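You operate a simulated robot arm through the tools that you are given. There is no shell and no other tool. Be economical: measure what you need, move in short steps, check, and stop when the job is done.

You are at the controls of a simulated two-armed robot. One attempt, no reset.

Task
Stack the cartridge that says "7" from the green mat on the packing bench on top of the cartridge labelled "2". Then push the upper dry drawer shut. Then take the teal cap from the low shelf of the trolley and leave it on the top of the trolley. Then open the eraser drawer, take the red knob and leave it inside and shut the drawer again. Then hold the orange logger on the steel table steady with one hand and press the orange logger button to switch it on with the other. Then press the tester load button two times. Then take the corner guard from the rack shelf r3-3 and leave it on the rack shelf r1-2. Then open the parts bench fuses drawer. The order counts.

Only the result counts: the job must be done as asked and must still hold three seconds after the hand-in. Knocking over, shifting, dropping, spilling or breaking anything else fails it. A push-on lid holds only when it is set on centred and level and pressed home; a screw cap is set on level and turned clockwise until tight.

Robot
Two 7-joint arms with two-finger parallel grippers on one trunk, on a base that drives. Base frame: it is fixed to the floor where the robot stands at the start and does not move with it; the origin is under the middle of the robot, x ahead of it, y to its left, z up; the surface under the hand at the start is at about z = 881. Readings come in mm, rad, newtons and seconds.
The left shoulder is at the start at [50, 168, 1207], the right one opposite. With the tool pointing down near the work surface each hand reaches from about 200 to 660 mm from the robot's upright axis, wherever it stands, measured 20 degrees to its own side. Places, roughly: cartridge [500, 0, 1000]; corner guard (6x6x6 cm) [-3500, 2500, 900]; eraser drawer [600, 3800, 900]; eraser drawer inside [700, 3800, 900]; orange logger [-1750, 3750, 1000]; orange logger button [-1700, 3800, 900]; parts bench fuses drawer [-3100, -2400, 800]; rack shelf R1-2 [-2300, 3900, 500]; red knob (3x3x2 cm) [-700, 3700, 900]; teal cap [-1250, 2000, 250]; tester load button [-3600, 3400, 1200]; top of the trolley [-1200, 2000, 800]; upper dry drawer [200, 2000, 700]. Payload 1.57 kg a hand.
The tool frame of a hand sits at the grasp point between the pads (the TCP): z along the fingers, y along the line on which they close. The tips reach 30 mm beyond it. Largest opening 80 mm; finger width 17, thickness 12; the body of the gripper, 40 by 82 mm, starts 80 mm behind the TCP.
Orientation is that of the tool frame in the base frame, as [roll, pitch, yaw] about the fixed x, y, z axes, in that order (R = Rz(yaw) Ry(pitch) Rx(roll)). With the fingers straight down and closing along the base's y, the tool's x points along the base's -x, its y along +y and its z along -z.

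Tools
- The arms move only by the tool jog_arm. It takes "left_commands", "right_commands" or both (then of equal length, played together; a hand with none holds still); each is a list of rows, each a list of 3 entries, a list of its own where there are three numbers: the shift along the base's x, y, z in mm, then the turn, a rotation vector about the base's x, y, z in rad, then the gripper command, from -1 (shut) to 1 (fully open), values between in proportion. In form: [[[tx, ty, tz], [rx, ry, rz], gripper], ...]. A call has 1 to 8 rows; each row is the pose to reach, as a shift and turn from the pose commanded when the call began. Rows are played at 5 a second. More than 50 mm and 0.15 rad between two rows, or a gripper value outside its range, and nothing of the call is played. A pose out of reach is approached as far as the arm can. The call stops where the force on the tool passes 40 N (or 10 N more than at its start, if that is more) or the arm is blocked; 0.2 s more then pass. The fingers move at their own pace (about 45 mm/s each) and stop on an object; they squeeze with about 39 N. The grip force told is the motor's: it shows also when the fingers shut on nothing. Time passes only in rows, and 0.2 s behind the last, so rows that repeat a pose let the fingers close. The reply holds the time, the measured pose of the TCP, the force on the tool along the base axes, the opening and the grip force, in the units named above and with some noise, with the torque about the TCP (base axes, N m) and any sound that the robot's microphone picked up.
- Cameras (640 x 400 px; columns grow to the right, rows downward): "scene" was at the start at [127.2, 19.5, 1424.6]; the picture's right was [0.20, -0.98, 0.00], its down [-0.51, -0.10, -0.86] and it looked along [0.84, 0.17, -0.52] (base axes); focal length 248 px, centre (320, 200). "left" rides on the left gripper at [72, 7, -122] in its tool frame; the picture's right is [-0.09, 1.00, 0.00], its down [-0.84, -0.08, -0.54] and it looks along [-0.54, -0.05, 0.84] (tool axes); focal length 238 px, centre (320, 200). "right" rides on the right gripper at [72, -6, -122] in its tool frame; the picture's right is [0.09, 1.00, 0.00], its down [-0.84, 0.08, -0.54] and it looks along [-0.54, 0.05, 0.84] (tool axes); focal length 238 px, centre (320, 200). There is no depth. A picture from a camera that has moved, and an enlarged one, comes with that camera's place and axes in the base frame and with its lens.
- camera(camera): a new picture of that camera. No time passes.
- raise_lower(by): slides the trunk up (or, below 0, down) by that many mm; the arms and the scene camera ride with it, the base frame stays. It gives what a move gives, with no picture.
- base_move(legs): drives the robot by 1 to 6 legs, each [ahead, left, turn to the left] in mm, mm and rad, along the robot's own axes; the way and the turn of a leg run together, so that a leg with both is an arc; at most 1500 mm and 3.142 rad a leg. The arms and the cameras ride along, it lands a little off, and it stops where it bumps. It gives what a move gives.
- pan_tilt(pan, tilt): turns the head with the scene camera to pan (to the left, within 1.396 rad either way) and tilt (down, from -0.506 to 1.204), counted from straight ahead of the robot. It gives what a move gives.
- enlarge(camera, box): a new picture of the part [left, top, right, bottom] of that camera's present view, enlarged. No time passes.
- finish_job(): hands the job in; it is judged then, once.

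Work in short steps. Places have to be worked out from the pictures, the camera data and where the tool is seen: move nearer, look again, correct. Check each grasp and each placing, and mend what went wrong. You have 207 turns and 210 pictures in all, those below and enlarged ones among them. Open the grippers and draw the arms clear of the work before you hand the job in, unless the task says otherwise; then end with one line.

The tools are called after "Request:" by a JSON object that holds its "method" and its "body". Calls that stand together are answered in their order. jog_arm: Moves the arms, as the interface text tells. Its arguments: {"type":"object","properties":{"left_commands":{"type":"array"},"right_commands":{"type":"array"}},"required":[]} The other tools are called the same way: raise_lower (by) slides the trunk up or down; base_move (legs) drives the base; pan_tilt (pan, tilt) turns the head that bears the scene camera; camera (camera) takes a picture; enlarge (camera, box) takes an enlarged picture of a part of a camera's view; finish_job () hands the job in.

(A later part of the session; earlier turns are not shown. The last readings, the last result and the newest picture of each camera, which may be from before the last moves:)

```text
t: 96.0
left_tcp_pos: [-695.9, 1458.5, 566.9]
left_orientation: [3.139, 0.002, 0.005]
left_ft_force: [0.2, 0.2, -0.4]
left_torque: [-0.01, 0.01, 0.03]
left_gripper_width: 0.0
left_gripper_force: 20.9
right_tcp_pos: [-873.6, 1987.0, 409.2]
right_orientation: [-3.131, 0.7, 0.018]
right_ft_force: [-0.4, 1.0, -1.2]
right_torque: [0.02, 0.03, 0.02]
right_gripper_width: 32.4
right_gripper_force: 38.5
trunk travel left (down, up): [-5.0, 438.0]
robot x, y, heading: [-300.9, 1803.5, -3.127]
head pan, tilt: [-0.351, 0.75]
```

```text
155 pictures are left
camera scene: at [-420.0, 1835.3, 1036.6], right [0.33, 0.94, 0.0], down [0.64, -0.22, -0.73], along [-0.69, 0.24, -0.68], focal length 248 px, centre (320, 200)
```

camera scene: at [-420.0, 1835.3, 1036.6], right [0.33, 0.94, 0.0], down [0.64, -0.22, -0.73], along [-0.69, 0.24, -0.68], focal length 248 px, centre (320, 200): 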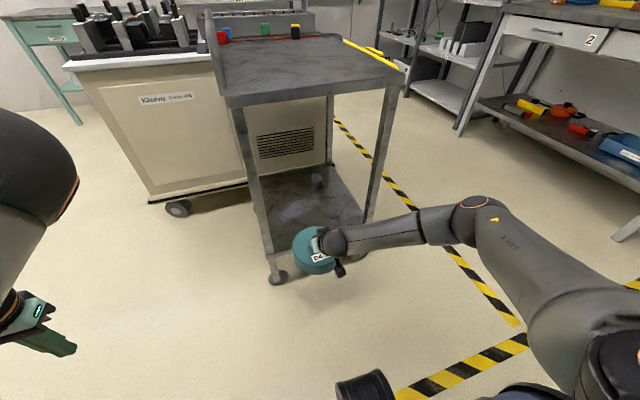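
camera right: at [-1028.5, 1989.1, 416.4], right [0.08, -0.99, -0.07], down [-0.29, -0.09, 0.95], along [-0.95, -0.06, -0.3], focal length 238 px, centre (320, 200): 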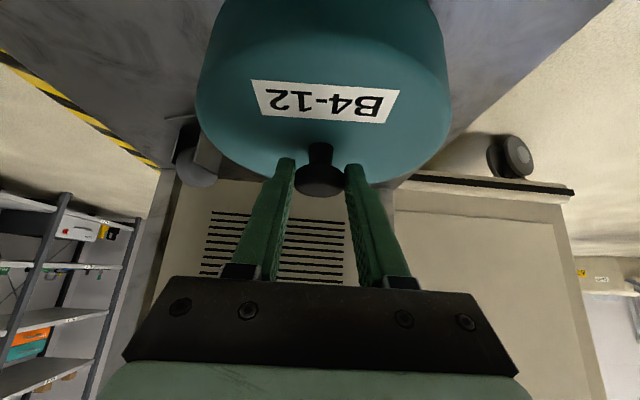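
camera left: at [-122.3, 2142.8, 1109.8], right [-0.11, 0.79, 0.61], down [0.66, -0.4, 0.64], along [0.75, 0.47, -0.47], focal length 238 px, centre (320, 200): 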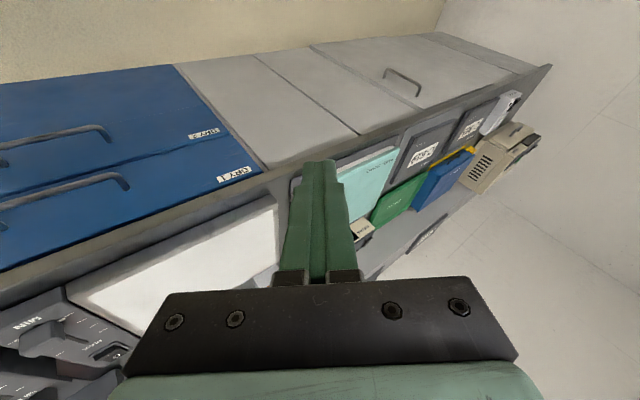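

The cap is clear of the trolley (edge ~50 mm away). I raise the trunk 430 mm, then the hand another 150 mm.

Request:
{"method": "raise_lower", "body": {"by": 430}}

Request:
{"method": "jog_arm", "body": {"right_commands": [[[0, 0, 25], [0, 0, 0], -1], [[0, 0, 50], [0, 0, 0], -1], [[0, 0, 75], [0, 0, 0], -1], [[0, 0, 100], [0, 0, 0], -1], [[0, 0, 125], [0, 0, 0], -1], [[0, 0, 150], [0, 0, 0], -1]]}}

Request:
{"method": "camera", "body": {"camera": "scene"}}

Request:
{"method": "camera", "body": {"camera": "right"}}

```text
refused: 430 is not a number from -400 to 400
```

```text
t: 97.4
left_tcp_pos: [-695.3, 1457.4, 566.9]
left_orientation: [3.138, 0.004, 0.003]
left_ft_force: [-0.4, -0.2, 0.4]
left_torque: [0.01, -0.01, -0.02]
left_gripper_width: 0.2
left_gripper_force: 21.3
right_tcp_pos: [-874.5, 1987.2, 560.3]
right_orientation: [-3.128, 0.699, 0.022]
right_ft_force: [0.2, 0.5, -1.4]
right_torque: [0.01, -0.01, -0.01]
right_gripper_width: 32.6
right_gripper_force: 38.8
trunk travel left (down, up): [-5.0, 438.0]
robot x, y, heading: [-297.8, 1808.9, -3.125]
head pan, tilt: [-0.351, 0.75]
```

```text
154 pictures are left
camera scene: at [-420.0, 1835.3, 1036.6], right [0.33, 0.94, 0.0], down [0.64, -0.22, -0.73], along [-0.69, 0.24, -0.68], focal length 248 px, centre (320, 200)
```

scene: 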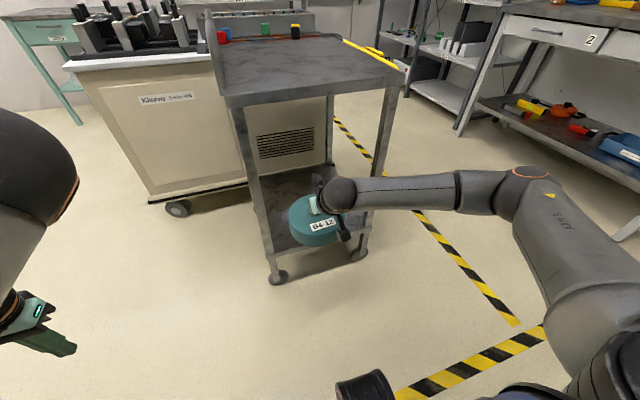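

```text
153 pictures are left
camera right: at [-739.4, 1993.3, 606.9], right [0.08, -0.99, -0.07], down [-0.29, -0.09, 0.95], along [-0.95, -0.06, -0.3], focal length 238 px, centre (320, 200)
```

right: 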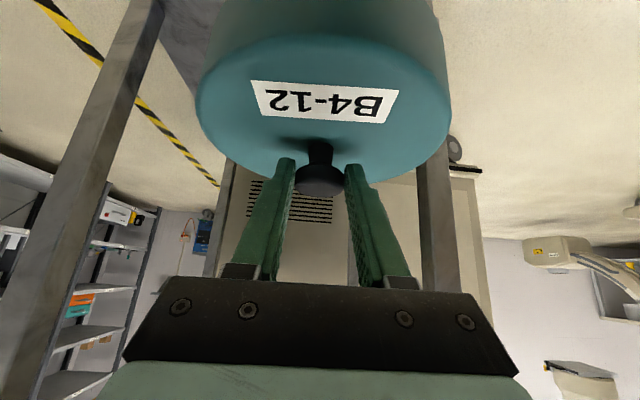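

Raise limit is 400 per call; TCP is now at 560. I raise the trunk 400.

Request:
{"method": "raise_lower", "body": {"by": 400}}

Request:
{"method": "jog_arm", "body": {"right_commands": [[[0, 0, 20], [0, 0, 0], -1], [[0, 0, 40], [0, 0, 0], -1]]}}

Request:
{"method": "camera", "body": {"camera": "scene"}}

Request:
{"method": "camera", "body": {"camera": "right"}}

```text
t: 101.2
left_tcp_pos: [-695.7, 1459.3, 967.7]
left_orientation: [3.138, 0.001, 0.007]
left_ft_force: [-1.0, -0.4, -0.4]
left_torque: [-0.02, 0.0, 0.03]
left_gripper_width: 0.0
left_gripper_force: 21.7
right_tcp_pos: [-874.3, 1987.1, 960.0]
right_orientation: [-3.13, 0.699, 0.019]
right_ft_force: [-0.2, 0.2, -1.5]
right_torque: [-0.04, -0.01, 0.01]
right_gripper_width: 33.0
right_gripper_force: 38.7
trunk travel left (down, up): [-405.0, 38.0]
robot x, y, heading: [-298.0, 1808.0, -3.123]
head pan, tilt: [-0.351, 0.75]
```

```text
t: 101.8
left_tcp_pos: [-695.3, 1457.7, 967.2]
left_orientation: [3.139, 0.004, 0.006]
left_ft_force: [-0.1, -0.4, 0.5]
left_torque: [0.04, 0.0, -0.02]
left_gripper_width: 0.0
left_gripper_force: 21.2
right_tcp_pos: [-874.5, 1986.2, 1000.2]
right_orientation: [-3.13, 0.701, 0.021]
right_ft_force: [0.5, 0.3, -0.8]
right_torque: [-0.04, 0.0, 0.0]
right_gripper_width: 32.7
right_gripper_force: 39.5
trunk travel left (down, up): [-405.0, 38.0]
robot x, y, heading: [-300.4, 1810.7, -3.123]
head pan, tilt: [-0.351, 0.75]
```

```text
152 pictures are left
camera scene: at [-419.9, 1835.2, 1436.6], right [0.33, 0.94, 0.0], down [0.64, -0.22, -0.73], along [-0.69, 0.24, -0.68], focal length 248 px, centre (320, 200)
```

scene: 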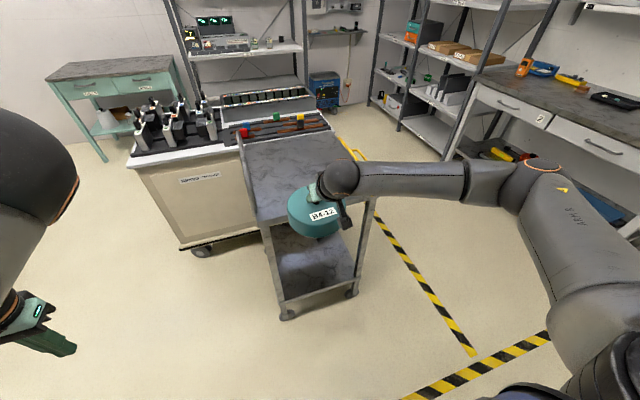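

```text
151 pictures are left
camera right: at [-740.0, 1993.1, 1046.9], right [0.08, -0.99, -0.07], down [-0.29, -0.09, 0.95], along [-0.95, -0.06, -0.3], focal length 238 px, centre (320, 200)
```

right: 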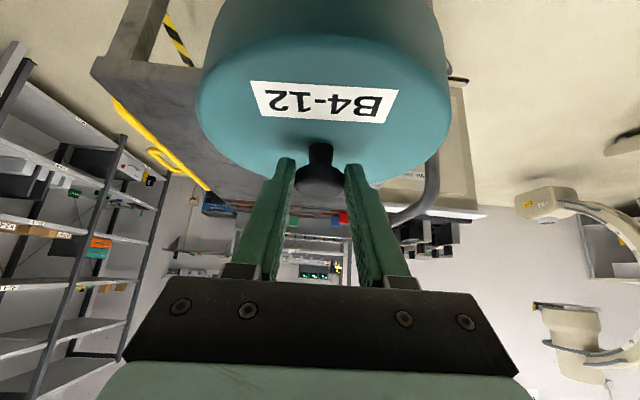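

Cap bottom is ~85 mm above the trolley top. I drive forward 290 mm so it is over the top.

Request:
{"method": "base_move", "body": {"legs": [[290, -10, 0]]}}

Request:
{"method": "camera", "body": {"camera": "scene"}}

Request:
{"method": "camera", "body": {"camera": "left"}}

```text
t: 103.8
left_tcp_pos: [-982.4, 1465.1, 967.5]
left_orientation: [3.138, 0.002, 0.002]
left_ft_force: [-1.0, 0.0, -0.3]
left_torque: [0.01, -0.01, 0.02]
left_gripper_width: 0.0
left_gripper_force: 21.0
right_tcp_pos: [-1161.7, 1993.5, 1000.0]
right_orientation: [-3.131, 0.7, 0.018]
right_ft_force: [-0.3, 0.6, -0.7]
right_torque: [0.01, -0.04, 0.03]
right_gripper_width: 32.4
right_gripper_force: 39.0
trunk travel left (down, up): [-405.0, 38.0]
robot x, y, heading: [-588.8, 1809.8, -3.126]
head pan, tilt: [-0.351, 0.75]
```

```text
150 pictures are left
camera scene: at [-708.0, 1840.8, 1436.5], right [0.33, 0.94, 0.0], down [0.64, -0.22, -0.73], along [-0.69, 0.24, -0.68], focal length 248 px, centre (320, 200)
```

scene: 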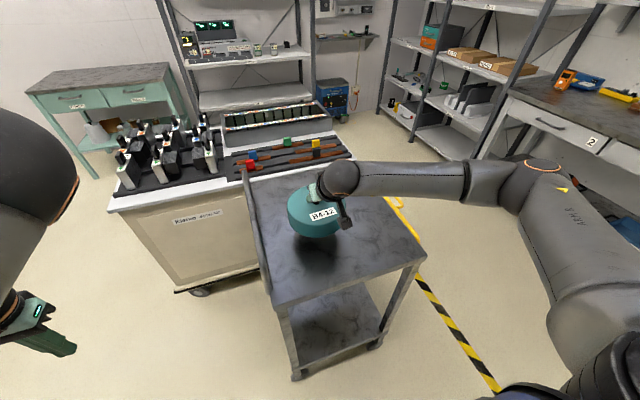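

```text
149 pictures are left
camera left: at [-912.1, 1458.1, 1087.9], right [-0.09, -1.0, 0.0], down [-0.84, 0.08, 0.54], along [-0.54, 0.05, -0.84], focal length 238 px, centre (320, 200)
```

left: 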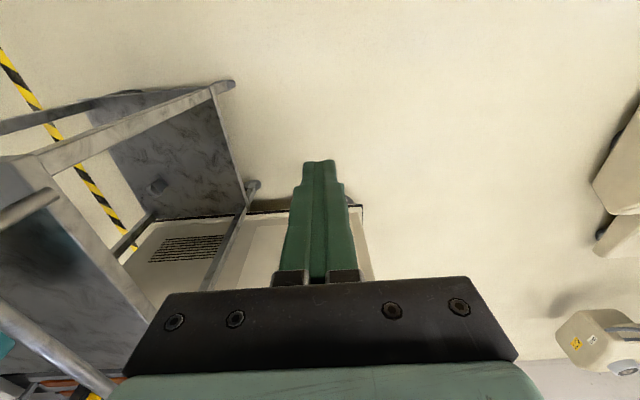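

Cap is over the free top. I lower towards it.

Request:
{"method": "jog_arm", "body": {"right_commands": [[[0, 0, -15], [0, 0, 0], -1], [[0, 0, -30], [0, 0, 0], -1], [[0, 0, -45], [0, 0, 0], -1], [[0, 0, -60], [0, 0, 0], -1]]}}

Request:
{"method": "jog_arm", "body": {"right_commands": [[[0, 0, -4], [0, 0, 0], -1], [[0, 0, -8], [0, 0, 0], -1], [[0, 0, -12], [0, 0, 0], -1], [[0, 0, -16], [0, 0, 0], -1]]}}

Request:
{"method": "enlarge", "body": {"camera": "scene", "box": [220, 150, 440, 290]}}

```text
t: 104.8
left_tcp_pos: [-982.4, 1465.0, 967.5]
left_orientation: [3.138, 0.003, 0.002]
left_ft_force: [0.4, -0.2, -0.3]
left_torque: [0.0, 0.04, 0.0]
left_gripper_width: 0.2
left_gripper_force: 21.2
right_tcp_pos: [-1161.4, 1992.4, 939.3]
right_orientation: [-3.132, 0.699, 0.019]
right_ft_force: [0.4, 0.2, -1.6]
right_torque: [0.03, 0.0, -0.01]
right_gripper_width: 32.6
right_gripper_force: 38.8
trunk travel left (down, up): [-405.0, 38.0]
robot x, y, heading: [-592.2, 1809.5, -3.126]
head pan, tilt: [-0.351, 0.75]
```

```text
t: 105.8
left_tcp_pos: [-981.9, 1464.4, 968.2]
left_orientation: [3.139, 0.008, 0.002]
left_ft_force: [-0.3, 0.1, 0.3]
left_torque: [-0.02, -0.02, 0.01]
left_gripper_width: 0.4
left_gripper_force: 21.5
right_tcp_pos: [-1162.3, 1994.1, 928.7]
right_orientation: [-3.132, 0.709, 0.015]
right_ft_force: [2.6, 3.6, 18.9]
right_torque: [-0.33, -0.43, -0.14]
right_gripper_width: 32.5
right_gripper_force: 39.6
trunk travel left (down, up): [-405.0, 38.0]
robot x, y, heading: [-591.8, 1812.6, -3.135]
head pan, tilt: [-0.351, 0.75]
```

```text
2.86 times, centred on (330, 220) of scene
camera zoom: at [-704.9, 1840.5, 1437.2], right [0.33, 0.94, 0.0], down [0.64, -0.22, -0.73], along [-0.69, 0.24, -0.68], focal length 707 px, centre (291, 143)
```

zoom: 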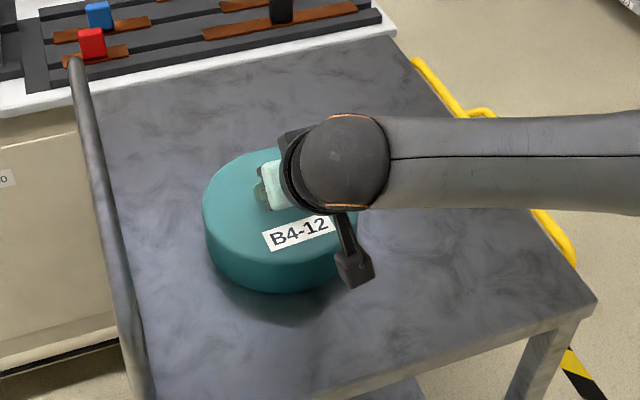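

Contact with ~19 N. I ease up 4 mm, open, and withdraw along the tool axis.

Request:
{"method": "jog_arm", "body": {"right_commands": [[[0, 0, 4], [0, 0, 0], -1], [[0, 0, 4], [0, 0, 0], 0.0], [[0, 0, 4], [0, 0, 0], 0.4], [[0, 0, 4], [0, 0, 0], 0.4], [[13, 0, 19], [0, 0, 0], 0.4], [[32, 0, 42], [0, 0, 0], 0.4], [[58, 0, 72], [0, 0, 0], 0.4], [[83, 0, 105], [0, 0, 0], 0.4]]}}

Request:
{"method": "camera", "body": {"camera": "right"}}

Request:
{"method": "camera", "body": {"camera": "scene"}}

```text
t: 107.6
left_tcp_pos: [-982.7, 1465.2, 966.0]
left_orientation: [3.138, 0.006, 0.003]
left_ft_force: [0.4, 0.2, -0.3]
left_torque: [0.01, 0.01, 0.04]
left_gripper_width: 0.1
left_gripper_force: 21.2
right_tcp_pos: [-1077.2, 1994.5, 1029.1]
right_orientation: [-3.131, 0.701, 0.016]
right_ft_force: [-0.2, -0.8, 0.4]
right_torque: [0.01, 0.0, 0.02]
right_gripper_width: 55.8
right_gripper_force: 0.0
trunk travel left (down, up): [-405.0, 38.0]
robot x, y, heading: [-587.9, 1814.6, -3.122]
head pan, tilt: [-0.351, 0.75]
```

```text
147 pictures are left
camera right: at [-942.9, 1999.8, 1076.8], right [0.08, -0.99, -0.07], down [-0.29, -0.09, 0.95], along [-0.95, -0.06, -0.3], focal length 238 px, centre (320, 200)
```

right: 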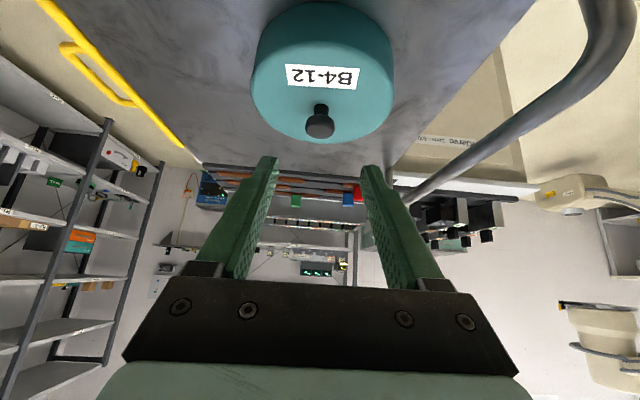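

```text
146 pictures are left
camera scene: at [-706.7, 1840.7, 1436.7], right [0.33, 0.94, 0.0], down [0.64, -0.22, -0.73], along [-0.69, 0.24, -0.68], focal length 248 px, centre (320, 200)
```

scene: 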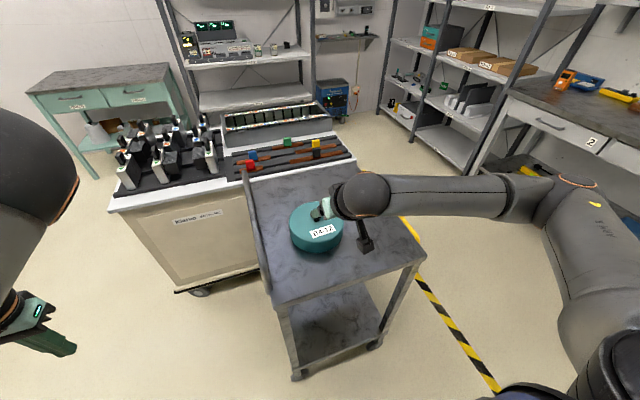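

Cap rests on the trolley top. I back the base off 280 mm, then straighten the right hand.

Request:
{"method": "base_move", "body": {"legs": [[-280, 0, 0]]}}

Request:
{"method": "jog_arm", "body": {"right_commands": [[[20, 0, 15], [0, -0.12, 0], 0], [[40, 0, 30], [0, -0.24, 0], 0], [[60, 0, 50], [0, -0.36, 0], -0.5], [[80, 0, 70], [0, -0.48, 0], -1], [[105, 0, 95], [0, -0.6, 0], -1], [[130, 0, 120], [0, -0.7, 0], -1], [[160, 0, 150], [0, -0.7, 0], -1], [[190, 0, 180], [0, -0.7, 0], -1]]}}

Request:
{"method": "pan_tilt", "body": {"pan": -1.39, "tilt": 0.4}}

Request:
{"method": "camera", "body": {"camera": "scene"}}

```text
t: 109.5
left_tcp_pos: [-701.5, 1469.8, 967.0]
left_orientation: [3.138, 0.005, 0.004]
left_ft_force: [1.2, -0.7, 0.0]
left_torque: [0.02, 0.03, 0.01]
left_gripper_width: 0.1
left_gripper_force: 21.4
right_tcp_pos: [-795.5, 1999.3, 1029.6]
right_orientation: [-3.132, 0.701, 0.017]
right_ft_force: [-0.4, 1.2, -1.2]
right_torque: [0.0, -0.01, 0.0]
right_gripper_width: 56.1
right_gripper_force: 0.0
trunk travel left (down, up): [-405.0, 38.0]
robot x, y, heading: [-304.9, 1816.4, -3.124]
head pan, tilt: [-0.351, 0.75]
```

```text
t: 111.3
left_tcp_pos: [-699.9, 1468.9, 967.5]
left_orientation: [3.139, 0.006, 0.004]
left_ft_force: [0.5, -0.1, 0.2]
left_torque: [0.03, -0.01, -0.01]
left_gripper_width: 0.0
left_gripper_force: 21.3
right_tcp_pos: [-603.7, 1998.7, 1210.5]
right_orientation: [-3.142, -0.001, 0.012]
right_ft_force: [0.6, 0.2, 0.5]
right_torque: [-0.02, 0.0, -0.04]
right_gripper_width: 0.0
right_gripper_force: 21.5
trunk travel left (down, up): [-405.0, 38.0]
robot x, y, heading: [-305.8, 1816.5, -3.124]
head pan, tilt: [-0.351, 0.75]
```

```text
t: 112.6
left_tcp_pos: [-702.1, 1469.2, 968.2]
left_orientation: [3.138, 0.003, 0.003]
left_ft_force: [0.6, -0.3, -0.4]
left_torque: [0.0, 0.02, -0.05]
left_gripper_width: 0.3
left_gripper_force: 21.5
right_tcp_pos: [-606.3, 1998.6, 1209.5]
right_orientation: [-3.142, -0.002, 0.015]
right_ft_force: [-0.9, 0.0, -0.3]
right_torque: [-0.02, 0.0, 0.02]
right_gripper_width: 0.1
right_gripper_force: 21.6
trunk travel left (down, up): [-405.0, 38.0]
robot x, y, heading: [-305.1, 1816.7, -3.126]
head pan, tilt: [-1.389, 0.4]
```

```text
145 pictures are left
camera scene: at [-365.2, 1908.5, 1467.7], right [0.98, 0.2, 0.0], down [0.08, -0.38, -0.92], along [-0.18, 0.9, -0.39], focal length 248 px, centre (320, 200)
```

scene: 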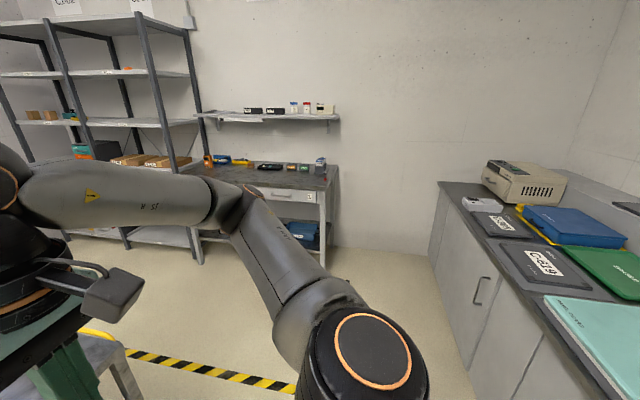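

I turn right to face +y and drive 900 mm up the lane to see the table and the beige device.

Request:
{"method": "base_move", "body": {"legs": [[0, 0, -1.56], [900, 0, 0]]}}

Request:
{"method": "pan_tilt", "body": {"pan": -0.7, "tilt": 0.5}}

Request:
{"method": "camera", "body": {"camera": "scene"}}

Request:
{"method": "pan_tilt", "body": {"pan": 0.3, "tilt": 0.5}}

Request:
{"method": "camera", "body": {"camera": "scene"}}

```text
t: 121.2
left_tcp_pos: [-671.4, 3123.1, 967.9]
left_orientation: [3.14, 0.003, -1.564]
left_ft_force: [0.9, 0.6, 0.7]
left_torque: [0.0, 0.0, 0.01]
left_gripper_width: 0.0
left_gripper_force: 21.6
right_tcp_pos: [-140.5, 3028.3, 1208.8]
right_orientation: [-3.141, 0.0, -1.553]
right_ft_force: [-0.4, 0.2, -0.4]
right_torque: [-0.02, 0.02, -0.03]
right_gripper_width: 0.1
right_gripper_force: 21.2
trunk travel left (down, up): [-405.0, 38.0]
robot x, y, heading: [-320.3, 2728.7, 1.594]
head pan, tilt: [-1.389, 0.4]
```

```text
t: 122.3
left_tcp_pos: [-671.4, 3122.6, 967.9]
left_orientation: [3.137, 0.003, -1.565]
left_ft_force: [0.0, 0.8, 0.4]
left_torque: [0.01, -0.01, 0.01]
left_gripper_width: 0.0
left_gripper_force: 21.7
right_tcp_pos: [-141.7, 3029.0, 1209.3]
right_orientation: [-3.141, -0.001, -1.553]
right_ft_force: [-0.5, -0.9, -0.2]
right_torque: [0.05, -0.02, 0.01]
right_gripper_width: 0.0
right_gripper_force: 21.2
trunk travel left (down, up): [-405.0, 38.0]
robot x, y, heading: [-319.8, 2732.3, 1.594]
head pan, tilt: [-0.7, 0.499]
```

```text
144 pictures are left
camera scene: at [-266.1, 2841.1, 1458.6], right [0.78, -0.63, 0.0], down [-0.3, -0.37, -0.88], along [0.55, 0.68, -0.48], focal length 248 px, centre (320, 200)
```

scene: 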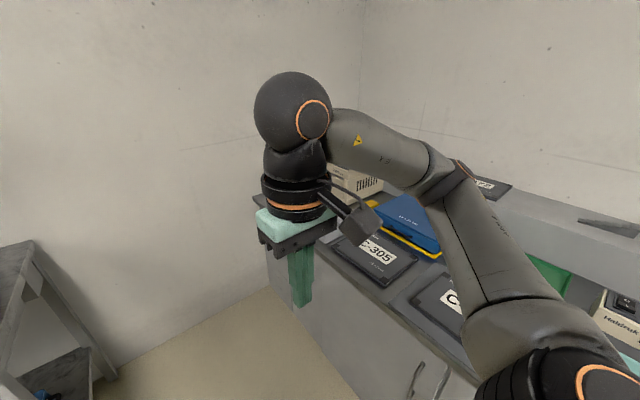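

```text
t: 123.6
left_tcp_pos: [-670.5, 3122.9, 966.5]
left_orientation: [3.138, 0.005, -1.563]
left_ft_force: [-0.4, -0.4, -0.7]
left_torque: [-0.02, 0.02, 0.02]
left_gripper_width: 0.0
left_gripper_force: 21.2
right_tcp_pos: [-140.7, 3029.0, 1209.2]
right_orientation: [-3.142, -0.001, -1.552]
right_ft_force: [0.9, 0.1, 0.6]
right_torque: [0.0, 0.01, -0.01]
right_gripper_width: 0.2
right_gripper_force: 21.2
trunk travel left (down, up): [-405.0, 38.0]
robot x, y, heading: [-321.8, 2729.0, 1.592]
head pan, tilt: [0.3, 0.499]
```

```text
143 pictures are left
camera scene: at [-351.9, 2856.8, 1458.6], right [0.95, 0.31, 0.0], down [0.15, -0.45, -0.88], along [-0.28, 0.83, -0.48], focal length 248 px, centre (320, 200)
```

scene: 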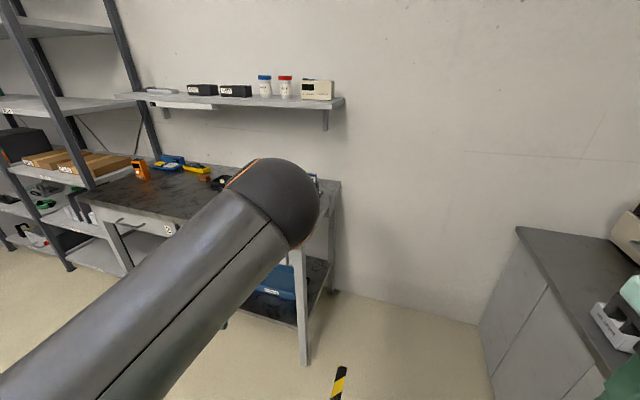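

The left elbow-up posture blocks the view. I try to swing that elbow outward: fingers pointing right at shoulder height.

Request:
{"method": "jog_arm", "body": {"left_commands": [[[15, 0, 25], [0, -0.15, 0], -1], [[30, 0, 50], [0, -0.3, 0], -1], [[45, 0, 75], [0, -0.45, 0], -1], [[60, 0, 100], [0, -0.6, 0], -1], [[75, 0, 130], [0, -0.75, 0], -1], [[90, 0, 160], [0, -0.9, 0], -1], [[105, 0, 190], [0, -1.05, 0], -1], [[120, 0, 220], [0, -1.2, 0], -1]]}}

Request:
{"method": "camera", "body": {"camera": "scene"}}

```text
t: 125.4
left_tcp_pos: [-550.8, 3122.5, 1187.0]
left_orientation: [-1.941, -0.003, -1.566]
left_ft_force: [0.2, 0.2, -0.9]
left_torque: [-0.01, -0.03, 0.01]
left_gripper_width: 0.0
left_gripper_force: 21.6
right_tcp_pos: [-141.8, 3028.9, 1207.5]
right_orientation: [3.141, -0.001, -1.553]
right_ft_force: [0.4, 0.2, 0.8]
right_torque: [0.02, 0.01, 0.0]
right_gripper_width: 0.0
right_gripper_force: 21.4
trunk travel left (down, up): [-405.0, 38.0]
robot x, y, heading: [-321.8, 2728.3, 1.59]
head pan, tilt: [0.3, 0.499]
```

```text
142 pictures are left
camera scene: at [-352.2, 2856.5, 1458.6], right [0.95, 0.31, 0.0], down [0.15, -0.45, -0.88], along [-0.28, 0.83, -0.48], focal length 248 px, centre (320, 200)
```

scene: 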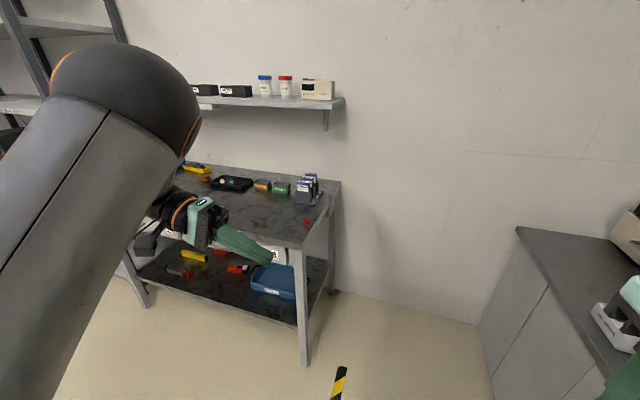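

It moved outward. I push further: fingers slightly upward and closer in, so the forearm comes from low left.

Request:
{"method": "jog_arm", "body": {"left_commands": [[[0, -15, 10], [0, -0.15, 0], -1], [[0, -30, 20], [0, -0.3, 0], -1], [[0, -45, 30], [0, -0.45, 0], -1], [[0, -60, 40], [0, -0.6, 0], -1], [[10, -75, 50], [0, -0.75, 0], -1], [[20, -90, 60], [0, -0.9, 0], -1]]}}

Request:
{"method": "camera", "body": {"camera": "scene"}}

```text
t: 126.8
left_tcp_pos: [-573.7, 2969.3, 1217.7]
left_orientation: [-1.162, -0.022, -1.551]
left_ft_force: [-1.3, -0.2, -0.2]
left_torque: [-0.01, 0.0, 0.07]
left_gripper_width: 0.2
left_gripper_force: 21.0
left hand out of reach, approached as far as the arm can: row 3, 4, 5, 6
right_tcp_pos: [-143.8, 3025.8, 1210.5]
right_orientation: [-3.14, 0.004, -1.553]
right_ft_force: [-1.0, -0.3, 0.3]
right_torque: [0.08, -0.12, 0.01]
right_gripper_width: 0.3
right_gripper_force: 21.3
trunk travel left (down, up): [-405.0, 38.0]
robot x, y, heading: [-319.2, 2728.2, 1.59]
head pan, tilt: [0.3, 0.499]
```

```text
141 pictures are left
camera scene: at [-355.3, 2853.9, 1458.8], right [0.95, 0.31, 0.0], down [0.15, -0.45, -0.88], along [-0.27, 0.83, -0.48], focal length 248 px, centre (320, 200)
```

scene: 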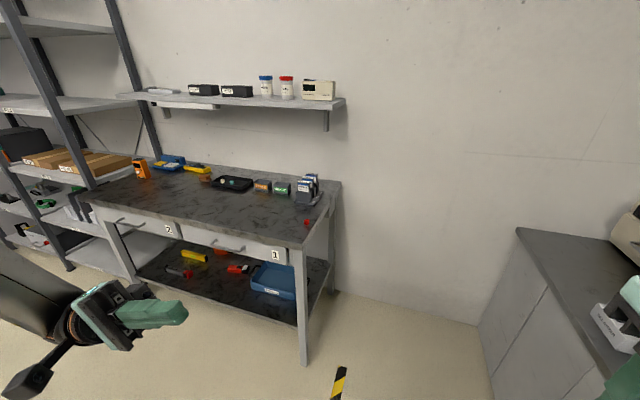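

The elbow swung outward-low. I now turn the hand back down, moving to the nominal start position.

Request:
{"method": "jog_arm", "body": {"left_commands": [[[5, 15, 5], [0, 0.15, 0], -1], [[10, 30, 10], [0, 0.3, 0], -1], [[15, 45, 15], [0, 0.45, 0], -1], [[20, 60, 20], [0, 0.6, 0], -1], [[25, 75, 25], [0, 0.75, 0], -1], [[30, 90, 25], [0, 0.9, 0], -1], [[35, 105, 25], [0, 1.05, 0], -1], [[40, 115, 25], [0, 1.2, 0], -1]]}}

Request:
{"method": "camera", "body": {"camera": "scene"}}

```text
t: 128.6
left_tcp_pos: [-529.0, 3087.5, 1241.9]
left_orientation: [-2.367, 0.009, -1.543]
left_ft_force: [0.6, 0.1, 0.5]
left_torque: [-0.02, 0.0, 0.01]
left_gripper_width: 0.0
left_gripper_force: 20.9
right_tcp_pos: [-141.0, 3028.9, 1208.0]
right_orientation: [3.141, 0.001, -1.555]
right_ft_force: [0.1, 0.2, -0.6]
right_torque: [0.02, 0.01, -0.02]
right_gripper_width: 0.0
right_gripper_force: 21.0
trunk travel left (down, up): [-405.0, 38.0]
robot x, y, heading: [-323.9, 2731.8, 1.588]
head pan, tilt: [0.3, 0.499]
```

```text
140 pictures are left
camera scene: at [-350.9, 2856.9, 1458.6], right [0.95, 0.31, 0.0], down [0.15, -0.45, -0.88], along [-0.28, 0.83, -0.48], focal length 248 px, centre (320, 200)
```

scene: 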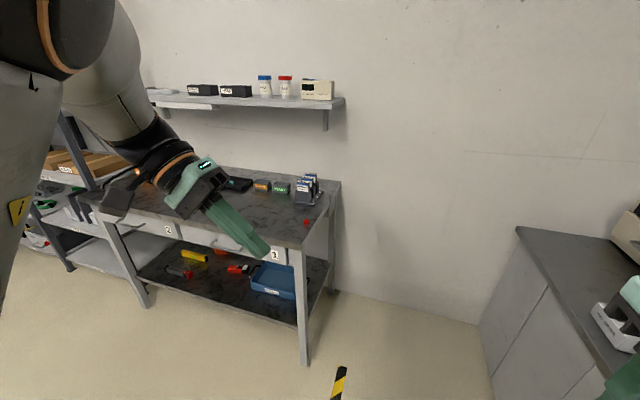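

Reachable all along; I complete the turn down.

Request:
{"method": "jog_arm", "body": {"left_commands": [[[0, 0, 0], [0, 0.13, 0], -1], [[0, 0, 0], [0, 0.26, 0], -1], [[0, 0, 0], [0, 0.39, 0], -1], [[0, 0, 0], [0, 0.52, 0], -1], [[0, 0, 0], [0, 0.65, 0], -1], [[0, 0, 0], [0, 0.775, 0], -1]]}}

Request:
{"method": "camera", "body": {"camera": "scene"}}

```text
t: 130.0
left_tcp_pos: [-618.4, 3079.1, 1261.6]
left_orientation: [-3.104, 0.0, -1.545]
left_ft_force: [-0.2, -1.8, -0.5]
left_torque: [0.08, -0.04, -0.03]
left_gripper_width: 0.1
left_gripper_force: 21.4
left hand out of reach, approached as far as the arm can: row 3, 4, 5, 6
right_tcp_pos: [-142.1, 3027.3, 1210.3]
right_orientation: [3.141, 0.003, -1.553]
right_ft_force: [0.8, 0.0, 0.8]
right_torque: [0.07, -0.04, 0.01]
right_gripper_width: 0.0
right_gripper_force: 21.2
trunk travel left (down, up): [-405.0, 38.0]
robot x, y, heading: [-323.1, 2733.8, 1.585]
head pan, tilt: [0.3, 0.499]
```

```text
139 pictures are left
camera scene: at [-379.7, 2842.1, 1466.8], right [0.8, 0.6, 0.0], down [0.24, -0.32, -0.92], along [-0.55, 0.73, -0.4], focal length 248 px, centre (320, 200)
```

scene: 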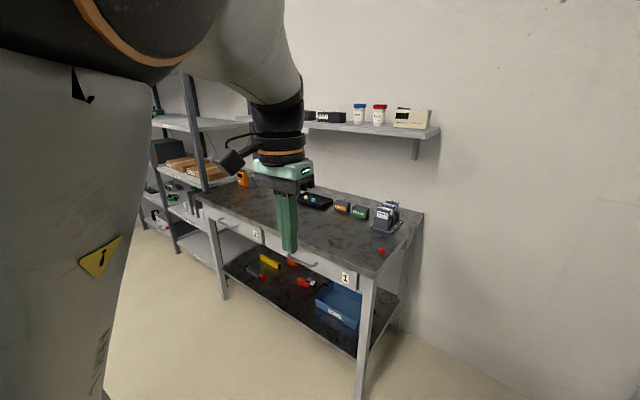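

The branch is still elbow-up and nudges the head. I park the left hand lower and further out, where the head was free before.

Request:
{"method": "jog_arm", "body": {"left_commands": [[[-10, 10, -40], [0, 0, 0], -1], [[-20, 20, -80], [0, 0, 0], -1], [[-30, 25, -125], [0, 0.02, 0], -1], [[-35, 30, -170], [0, 0.04, 0], -1], [[-40, 35, -215], [0, 0.04, 0], -1], [[-50, 40, -260], [0, 0.04, 0], -1], [[-60, 40, -300], [0, 0.04, 0], -1]]}}

Request:
{"method": "base_move", "body": {"legs": [[350, 0, -0.9]]}}

Request:
{"method": "pan_tilt", "body": {"pan": 0.0, "tilt": 0.55}}

Request:
{"method": "camera", "body": {"camera": "scene"}}

```text
t: 131.6
left_tcp_pos: [-673.7, 3122.5, 970.0]
left_orientation: [3.1, 0.031, -1.562]
left_ft_force: [0.0, 0.4, -0.1]
left_torque: [-0.02, -0.02, 0.03]
left_gripper_width: 0.3
left_gripper_force: 21.3
right_tcp_pos: [-142.8, 3029.5, 1210.0]
right_orientation: [-3.14, 0.0, -1.554]
right_ft_force: [-0.2, -0.1, 0.8]
right_torque: [-0.01, -0.03, 0.01]
right_gripper_width: 0.0
right_gripper_force: 21.0
trunk travel left (down, up): [-405.0, 38.0]
robot x, y, heading: [-321.3, 2730.2, 1.591]
head pan, tilt: [0.3, 0.499]
```

```text
t: 134.3
left_tcp_pos: [-88.0, 3552.7, 970.3]
left_orientation: [3.104, 0.029, -2.462]
left_ft_force: [0.1, -0.3, 0.2]
left_torque: [0.03, -0.01, 0.01]
left_gripper_width: 0.1
left_gripper_force: 21.5
right_tcp_pos: [166.3, 3079.7, 1209.9]
right_orientation: [3.139, -0.001, -2.458]
right_ft_force: [-0.1, -0.2, 0.3]
right_torque: [0.02, -0.01, 0.0]
right_gripper_width: 0.0
right_gripper_force: 21.7
trunk travel left (down, up): [-405.0, 38.0]
robot x, y, heading: [-179.8, 3039.0, 0.687]
head pan, tilt: [0.3, 0.499]
```

```text
t: 135.1
left_tcp_pos: [-87.4, 3554.6, 969.8]
left_orientation: [3.102, 0.028, -2.464]
left_ft_force: [-0.1, 0.5, 0.5]
left_torque: [0.01, 0.01, -0.03]
left_gripper_width: 0.0
left_gripper_force: 21.2
right_tcp_pos: [166.8, 3080.6, 1208.9]
right_orientation: [3.141, -0.001, -2.459]
right_ft_force: [0.1, 0.4, 0.0]
right_torque: [-0.02, -0.01, 0.02]
right_gripper_width: 0.0
right_gripper_force: 21.6
trunk travel left (down, up): [-405.0, 38.0]
robot x, y, heading: [-180.0, 3038.5, 0.685]
head pan, tilt: [0.0, 0.55]
```

```text
138 pictures are left
camera scene: at [-80.5, 3119.5, 1454.0], right [0.63, -0.77, 0.0], down [-0.4, -0.33, -0.85], along [0.66, 0.54, -0.52], focal length 248 px, centre (320, 200)
```

scene: 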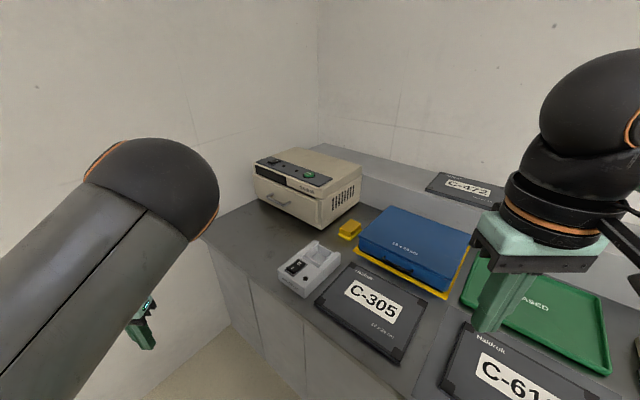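

The beige device is the eraser with a small handle on its -x face. I zoom.

Request:
{"method": "enlarge", "body": {"camera": "scene", "box": [230, 130, 390, 230]}}

```text
4.00 times, centred on (310, 180) of scene
camera zoom: at [-80.5, 3119.5, 1454.0], right [0.63, -0.77, 0.0], down [-0.4, -0.33, -0.85], along [0.66, 0.54, -0.52], focal length 990 px, centre (360, 280)
```

zoom: 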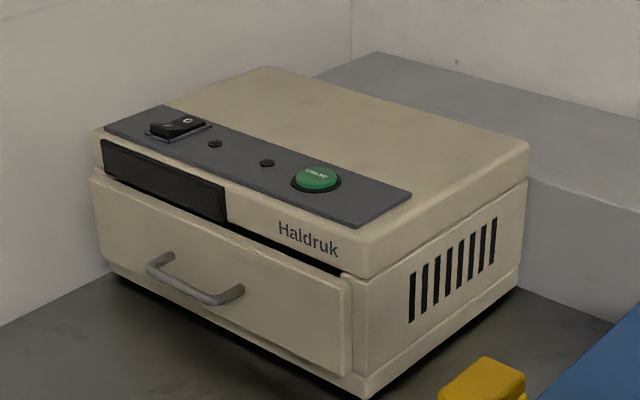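

The handle is near [479,3794,925] on the device's -x face. I turn to face +x and slide left so the left arm is opposite it.

Request:
{"method": "base_move", "body": {"legs": [[0, 0, -0.686], [30, 540, 0]]}}

Request:
{"method": "pan_tilt", "body": {"pan": 0.05, "tilt": 0.6}}

Request:
{"method": "camera", "body": {"camera": "scene"}}

Request:
{"method": "camera", "body": {"camera": "left"}}

```text
t: 142.1
left_tcp_pos: [248.5, 3911.1, 970.6]
left_orientation: [3.103, 0.031, 3.136]
left_ft_force: [0.0, -0.6, 0.7]
left_torque: [0.0, 0.01, 0.01]
left_gripper_width: 0.0
left_gripper_force: 20.9
right_tcp_pos: [146.2, 3382.0, 1210.6]
right_orientation: [-3.141, 0.0, 3.142]
right_ft_force: [0.6, -0.1, -0.4]
right_torque: [0.0, -0.02, 0.0]
right_gripper_width: 0.3
right_gripper_force: 21.1
trunk travel left (down, up): [-405.0, 38.0]
robot x, y, heading: [-150.5, 3568.1, -0.005]
head pan, tilt: [0.0, 0.55]
```

```text
t: 142.8
left_tcp_pos: [250.0, 3910.4, 970.1]
left_orientation: [3.104, 0.03, 3.136]
left_ft_force: [0.2, 1.1, -0.6]
left_torque: [0.02, 0.0, 0.01]
left_gripper_width: 0.2
left_gripper_force: 21.3
right_tcp_pos: [146.7, 3382.4, 1208.9]
right_orientation: [-3.141, -0.001, 3.141]
right_ft_force: [-0.3, -0.3, 0.8]
right_torque: [-0.04, 0.0, -0.01]
right_gripper_width: 0.0
right_gripper_force: 21.1
trunk travel left (down, up): [-405.0, 38.0]
robot x, y, heading: [-145.8, 3567.3, -0.002]
head pan, tilt: [0.051, 0.6]
```

```text
136 pictures are left
camera scene: at [-21.8, 3573.6, 1449.5], right [0.05, -1.0, 0.0], down [-0.56, -0.03, -0.83], along [0.82, 0.04, -0.56], focal length 248 px, centre (320, 200)
```

scene: 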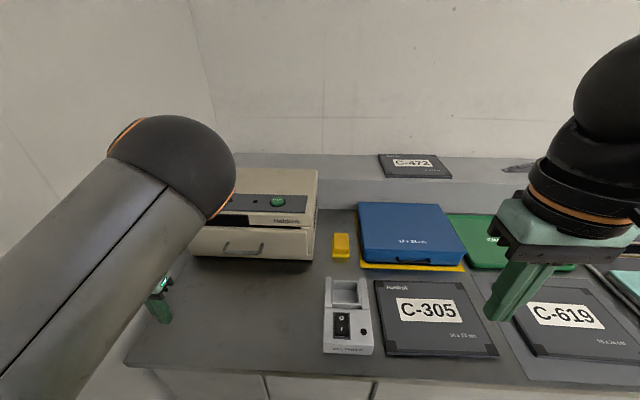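

```text
135 pictures are left
camera left: at [173.4, 3912.3, 1089.7], right [0.1, 0.99, 0.04], down [0.82, -0.1, 0.56], along [0.56, -0.02, -0.83], focal length 238 px, centre (320, 200)
```

left: 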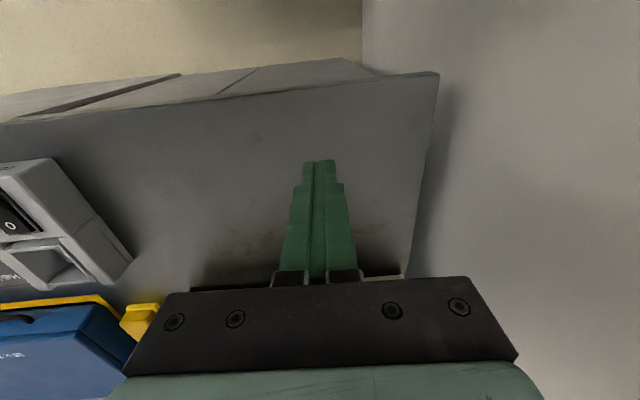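

Triangulating both views puts the handle near [510,3830,902]. I'll grip it with the left hand, fingers above and below the bar; first I yaw the hand 90°.

Request:
{"method": "jog_arm", "body": {"left_commands": [[[0, -8, 8], [0.005, 0, 0.14], -1], [[0, -16, 16], [0.01, 0, 0.28], -1], [[0, -24, 24], [0.015, 0, 0.42], -1], [[0, -32, 32], [0.02, 0, 0.56], -1], [[0, -40, 40], [0.03, 0, 0.7], -1], [[0, -48, 48], [0.03, 0, 0.84], -1], [[0, -56, 56], [0.03, 0, 0.98], -1], [[0, -60, 60], [0.03, 0, 1.12], -1]]}}

Request:
{"method": "jog_arm", "body": {"left_commands": [[[0, 0, 0], [0, 0, 0.14], -1], [[0, 0, 0], [0, 0, 0.28], -1], [[0, 0, 0], [0, 0, 0.42], -1]]}}

```text
t: 144.6
left_tcp_pos: [255.3, 3877.0, 1029.1]
left_orientation: [3.079, 0.034, -2.016]
left_ft_force: [0.4, -0.3, 0.2]
left_torque: [-0.01, 0.0, 0.01]
left_gripper_width: 0.1
left_gripper_force: 21.5
left hand out of reach, approached as far as the arm can: row 5, 6, 7, 8
right_tcp_pos: [146.8, 3382.0, 1209.6]
right_orientation: [3.141, 0.001, -3.141]
right_ft_force: [0.6, -0.1, 0.0]
right_torque: [-0.01, 0.0, 0.01]
right_gripper_width: 0.0
right_gripper_force: 21.2
trunk travel left (down, up): [-405.0, 38.0]
robot x, y, heading: [-150.3, 3568.5, -0.0]
head pan, tilt: [0.051, 0.6]
```

```text
t: 145.4
left_tcp_pos: [256.9, 3877.1, 1030.8]
left_orientation: [3.08, 0.031, -1.598]
left_ft_force: [-0.1, 0.0, 0.2]
left_torque: [0.04, -0.03, 0.0]
left_gripper_width: 0.0
left_gripper_force: 21.1
right_tcp_pos: [146.7, 3382.1, 1209.0]
right_orientation: [3.141, 0.0, 3.141]
right_ft_force: [-0.6, -0.4, 0.5]
right_torque: [0.01, 0.0, 0.0]
right_gripper_width: 0.0
right_gripper_force: 21.4
trunk travel left (down, up): [-405.0, 38.0]
robot x, y, heading: [-147.6, 3567.6, -0.001]
head pan, tilt: [0.051, 0.6]
```

Yaw works. Now pitch the fingers forward while moving to the pre-grasp point.

Request:
{"method": "jog_arm", "body": {"left_commands": [[[15, -7, 0], [0, -0.14, 0], -0.6], [[30, -14, 0], [0, -0.28, 0], -0.4], [[50, -20, -5], [0, -0.42, 0], -0.2], [[70, -27, -10], [0, -0.56, 0], -0.2], [[90, -34, -20], [0, -0.7, 0], -0.2], [[110, -40, -30], [0, -0.84, 0], -0.2], [[130, -47, -40], [0, -0.98, 0], -0.2]]}}

Request:
{"method": "camera", "body": {"camera": "left"}}

Request:
{"method": "camera", "body": {"camera": "scene"}}

```text
t: 147.0
left_tcp_pos: [400.0, 3873.2, 985.6]
left_orientation: [-2.224, 0.057, -1.558]
left_ft_force: [0.6, 0.1, 0.0]
left_torque: [0.02, 0.01, 0.0]
left_gripper_width: 31.9
left_gripper_force: 0.1
left hand out of reach, approached as far as the arm can: row 1, 2, 3, 4, 5, 6, 7
right_tcp_pos: [148.0, 3381.5, 1209.9]
right_orientation: [-3.141, 0.002, 3.141]
right_ft_force: [-0.1, -0.3, 0.1]
right_torque: [-0.02, -0.01, -0.01]
right_gripper_width: 0.0
right_gripper_force: 21.4
trunk travel left (down, up): [-405.0, 38.0]
robot x, y, heading: [-148.0, 3568.0, 0.002]
head pan, tilt: [0.051, 0.6]
```

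```text
134 pictures are left
camera left: at [298.0, 3796.1, 1049.4], right [-0.61, 0.13, -0.79], down [-0.39, 0.81, 0.44], along [0.69, 0.57, -0.44], focal length 238 px, centre (320, 200)
```

left: 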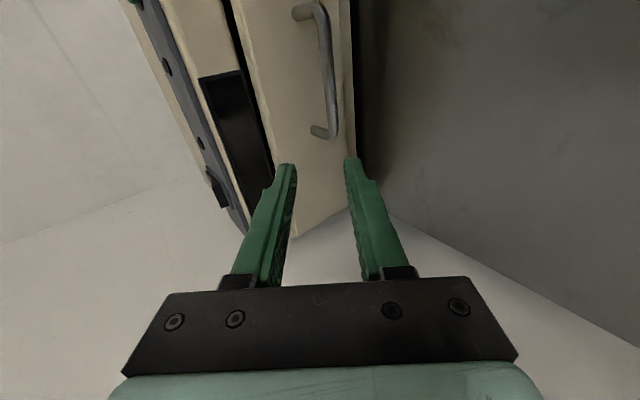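

```text
133 pictures are left
camera scene: at [-21.2, 3573.7, 1449.5], right [0.05, -1.0, 0.0], down [-0.56, -0.03, -0.82], along [0.82, 0.04, -0.57], focal length 248 px, centre (320, 200)
```

scene: 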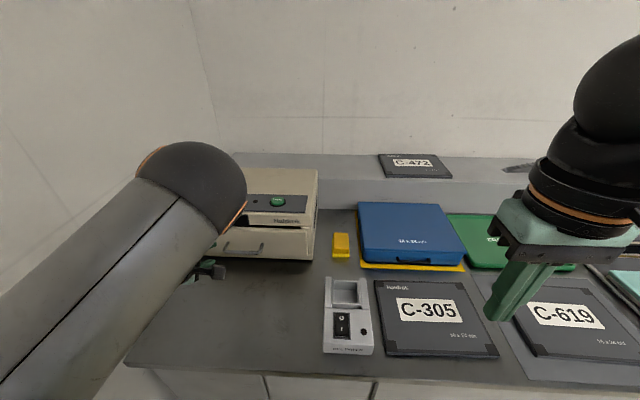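

Handle bar from left camera: y 3777–3884, x≈497, z≈895. I go to a pre-grasp point 60 mm out along the tool axis.

Request:
{"method": "jog_arm", "body": {"left_commands": [[[12, -13, -14], [0, 0, 0], -0.2], [[24, -26, -28], [0, 0, 0], -0.2], [[34, -36, -42], [0, 0, 0], -0.2]]}}

Request:
{"method": "camera", "body": {"camera": "left"}}

```text
t: 147.8
left_tcp_pos: [439.7, 3854.2, 942.5]
left_orientation: [-2.223, 0.055, -1.557]
left_ft_force: [0.5, 0.3, -0.6]
left_torque: [0.02, 0.02, 0.02]
left_gripper_width: 32.2
left_gripper_force: 0.0
left hand out of reach, approached as far as the arm can: row 1, 2, 3
right_tcp_pos: [147.4, 3382.8, 1208.7]
right_orientation: [-3.142, 0.002, 3.141]
right_ft_force: [-0.8, -0.4, 0.1]
right_torque: [0.01, 0.02, -0.01]
right_gripper_width: 0.1
right_gripper_force: 21.5
trunk travel left (down, up): [-405.0, 38.0]
robot x, y, heading: [-145.7, 3567.8, 0.004]
head pan, tilt: [0.051, 0.6]
```

```text
132 pictures are left
camera left: at [338.9, 3776.2, 1005.4], right [-0.61, 0.13, -0.79], down [-0.4, 0.81, 0.44], along [0.69, 0.57, -0.44], focal length 238 px, centre (320, 200)
```

left: 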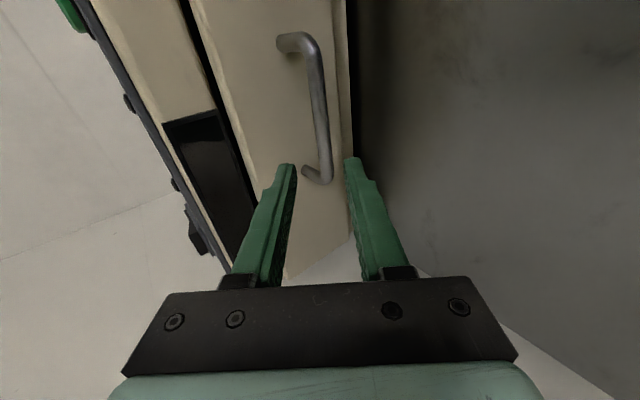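

The bar lies centred between the fingers in the closing direction. I advance 50 mm along the tool axis.

Request:
{"method": "jog_arm", "body": {"left_commands": [[[13, -4, -10], [0, 0, 0], -0.2], [[26, -8, -20], [0, 0, 0], -0.2], [[39, -10, -30], [0, 0, 0], -0.2]]}}

Request:
{"method": "camera", "body": {"camera": "left"}}

Request:
{"method": "enlarge", "body": {"camera": "scene", "box": [160, 160, 340, 290]}}

```text
t: 148.6
left_tcp_pos: [478.4, 3844.8, 911.6]
left_orientation: [-2.225, 0.056, -1.555]
left_ft_force: [-0.1, 0.6, -0.1]
left_torque: [0.0, -0.02, 0.03]
left_gripper_width: 31.8
left_gripper_force: 0.0
right_tcp_pos: [146.7, 3381.4, 1208.2]
right_orientation: [-3.141, 0.0, -3.141]
right_ft_force: [0.1, -0.1, -0.5]
right_torque: [-0.02, 0.0, 0.03]
right_gripper_width: 0.1
right_gripper_force: 21.0
trunk travel left (down, up): [-405.0, 38.0]
robot x, y, heading: [-151.9, 3568.5, 0.0]
head pan, tilt: [0.051, 0.6]
```

```text
131 pictures are left
camera left: at [378.3, 3766.0, 974.9], right [-0.61, 0.13, -0.79], down [-0.4, 0.81, 0.44], along [0.69, 0.58, -0.44], focal length 238 px, centre (320, 200)
```

left: 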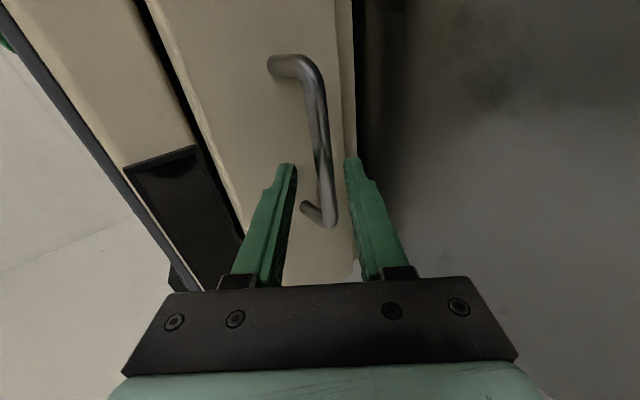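

```text
3.08 times, centred on (250, 225) of scene
camera zoom: at [-21.5, 3573.7, 1449.5], right [0.05, -1.0, 0.0], down [-0.56, -0.03, -0.82], along [0.82, 0.04, -0.57], focal length 761 px, centre (535, 123)
```

zoom: 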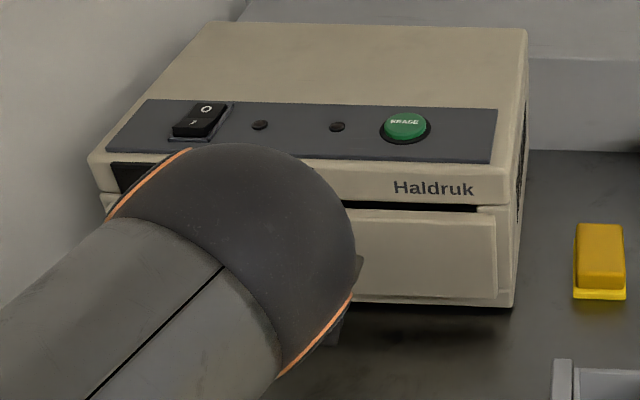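

The bar is just about at the tips. I advance 14 mm more and close.

Request:
{"method": "jog_arm", "body": {"left_commands": [[[6, 0, -5], [0, 0, 0], -0.2], [[11, 0, -9], [0, 0, 0], -0.2], [[11, 0, -9], [0, 0, 0], -1], [[11, 0, -9], [0, 0, 0], -1], [[11, 0, -9], [0, 0, 0], -1]]}}

Request:
{"method": "camera", "body": {"camera": "left"}}

```text
t: 149.8
left_tcp_pos: [488.1, 3844.5, 900.0]
left_orientation: [-2.228, 0.054, -1.553]
left_ft_force: [-6.1, -1.5, -5.5]
left_torque: [-0.32, 0.06, 0.38]
left_gripper_width: 12.4
left_gripper_force: 29.8
right_tcp_pos: [147.0, 3381.8, 1210.0]
right_orientation: [-3.14, -0.001, 3.141]
right_ft_force: [0.2, 0.5, 0.2]
right_torque: [0.03, -0.02, -0.03]
right_gripper_width: 0.3
right_gripper_force: 20.7
trunk travel left (down, up): [-405.0, 38.0]
robot x, y, heading: [-148.5, 3565.1, 0.003]
head pan, tilt: [0.051, 0.6]
```

```text
129 pictures are left
camera left: at [387.6, 3766.5, 964.8], right [-0.61, 0.12, -0.78], down [-0.4, 0.81, 0.44], along [0.69, 0.58, -0.44], focal length 238 px, centre (320, 200)
```

left: 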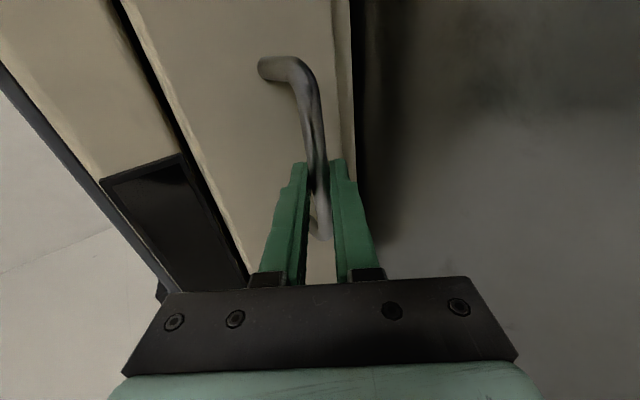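

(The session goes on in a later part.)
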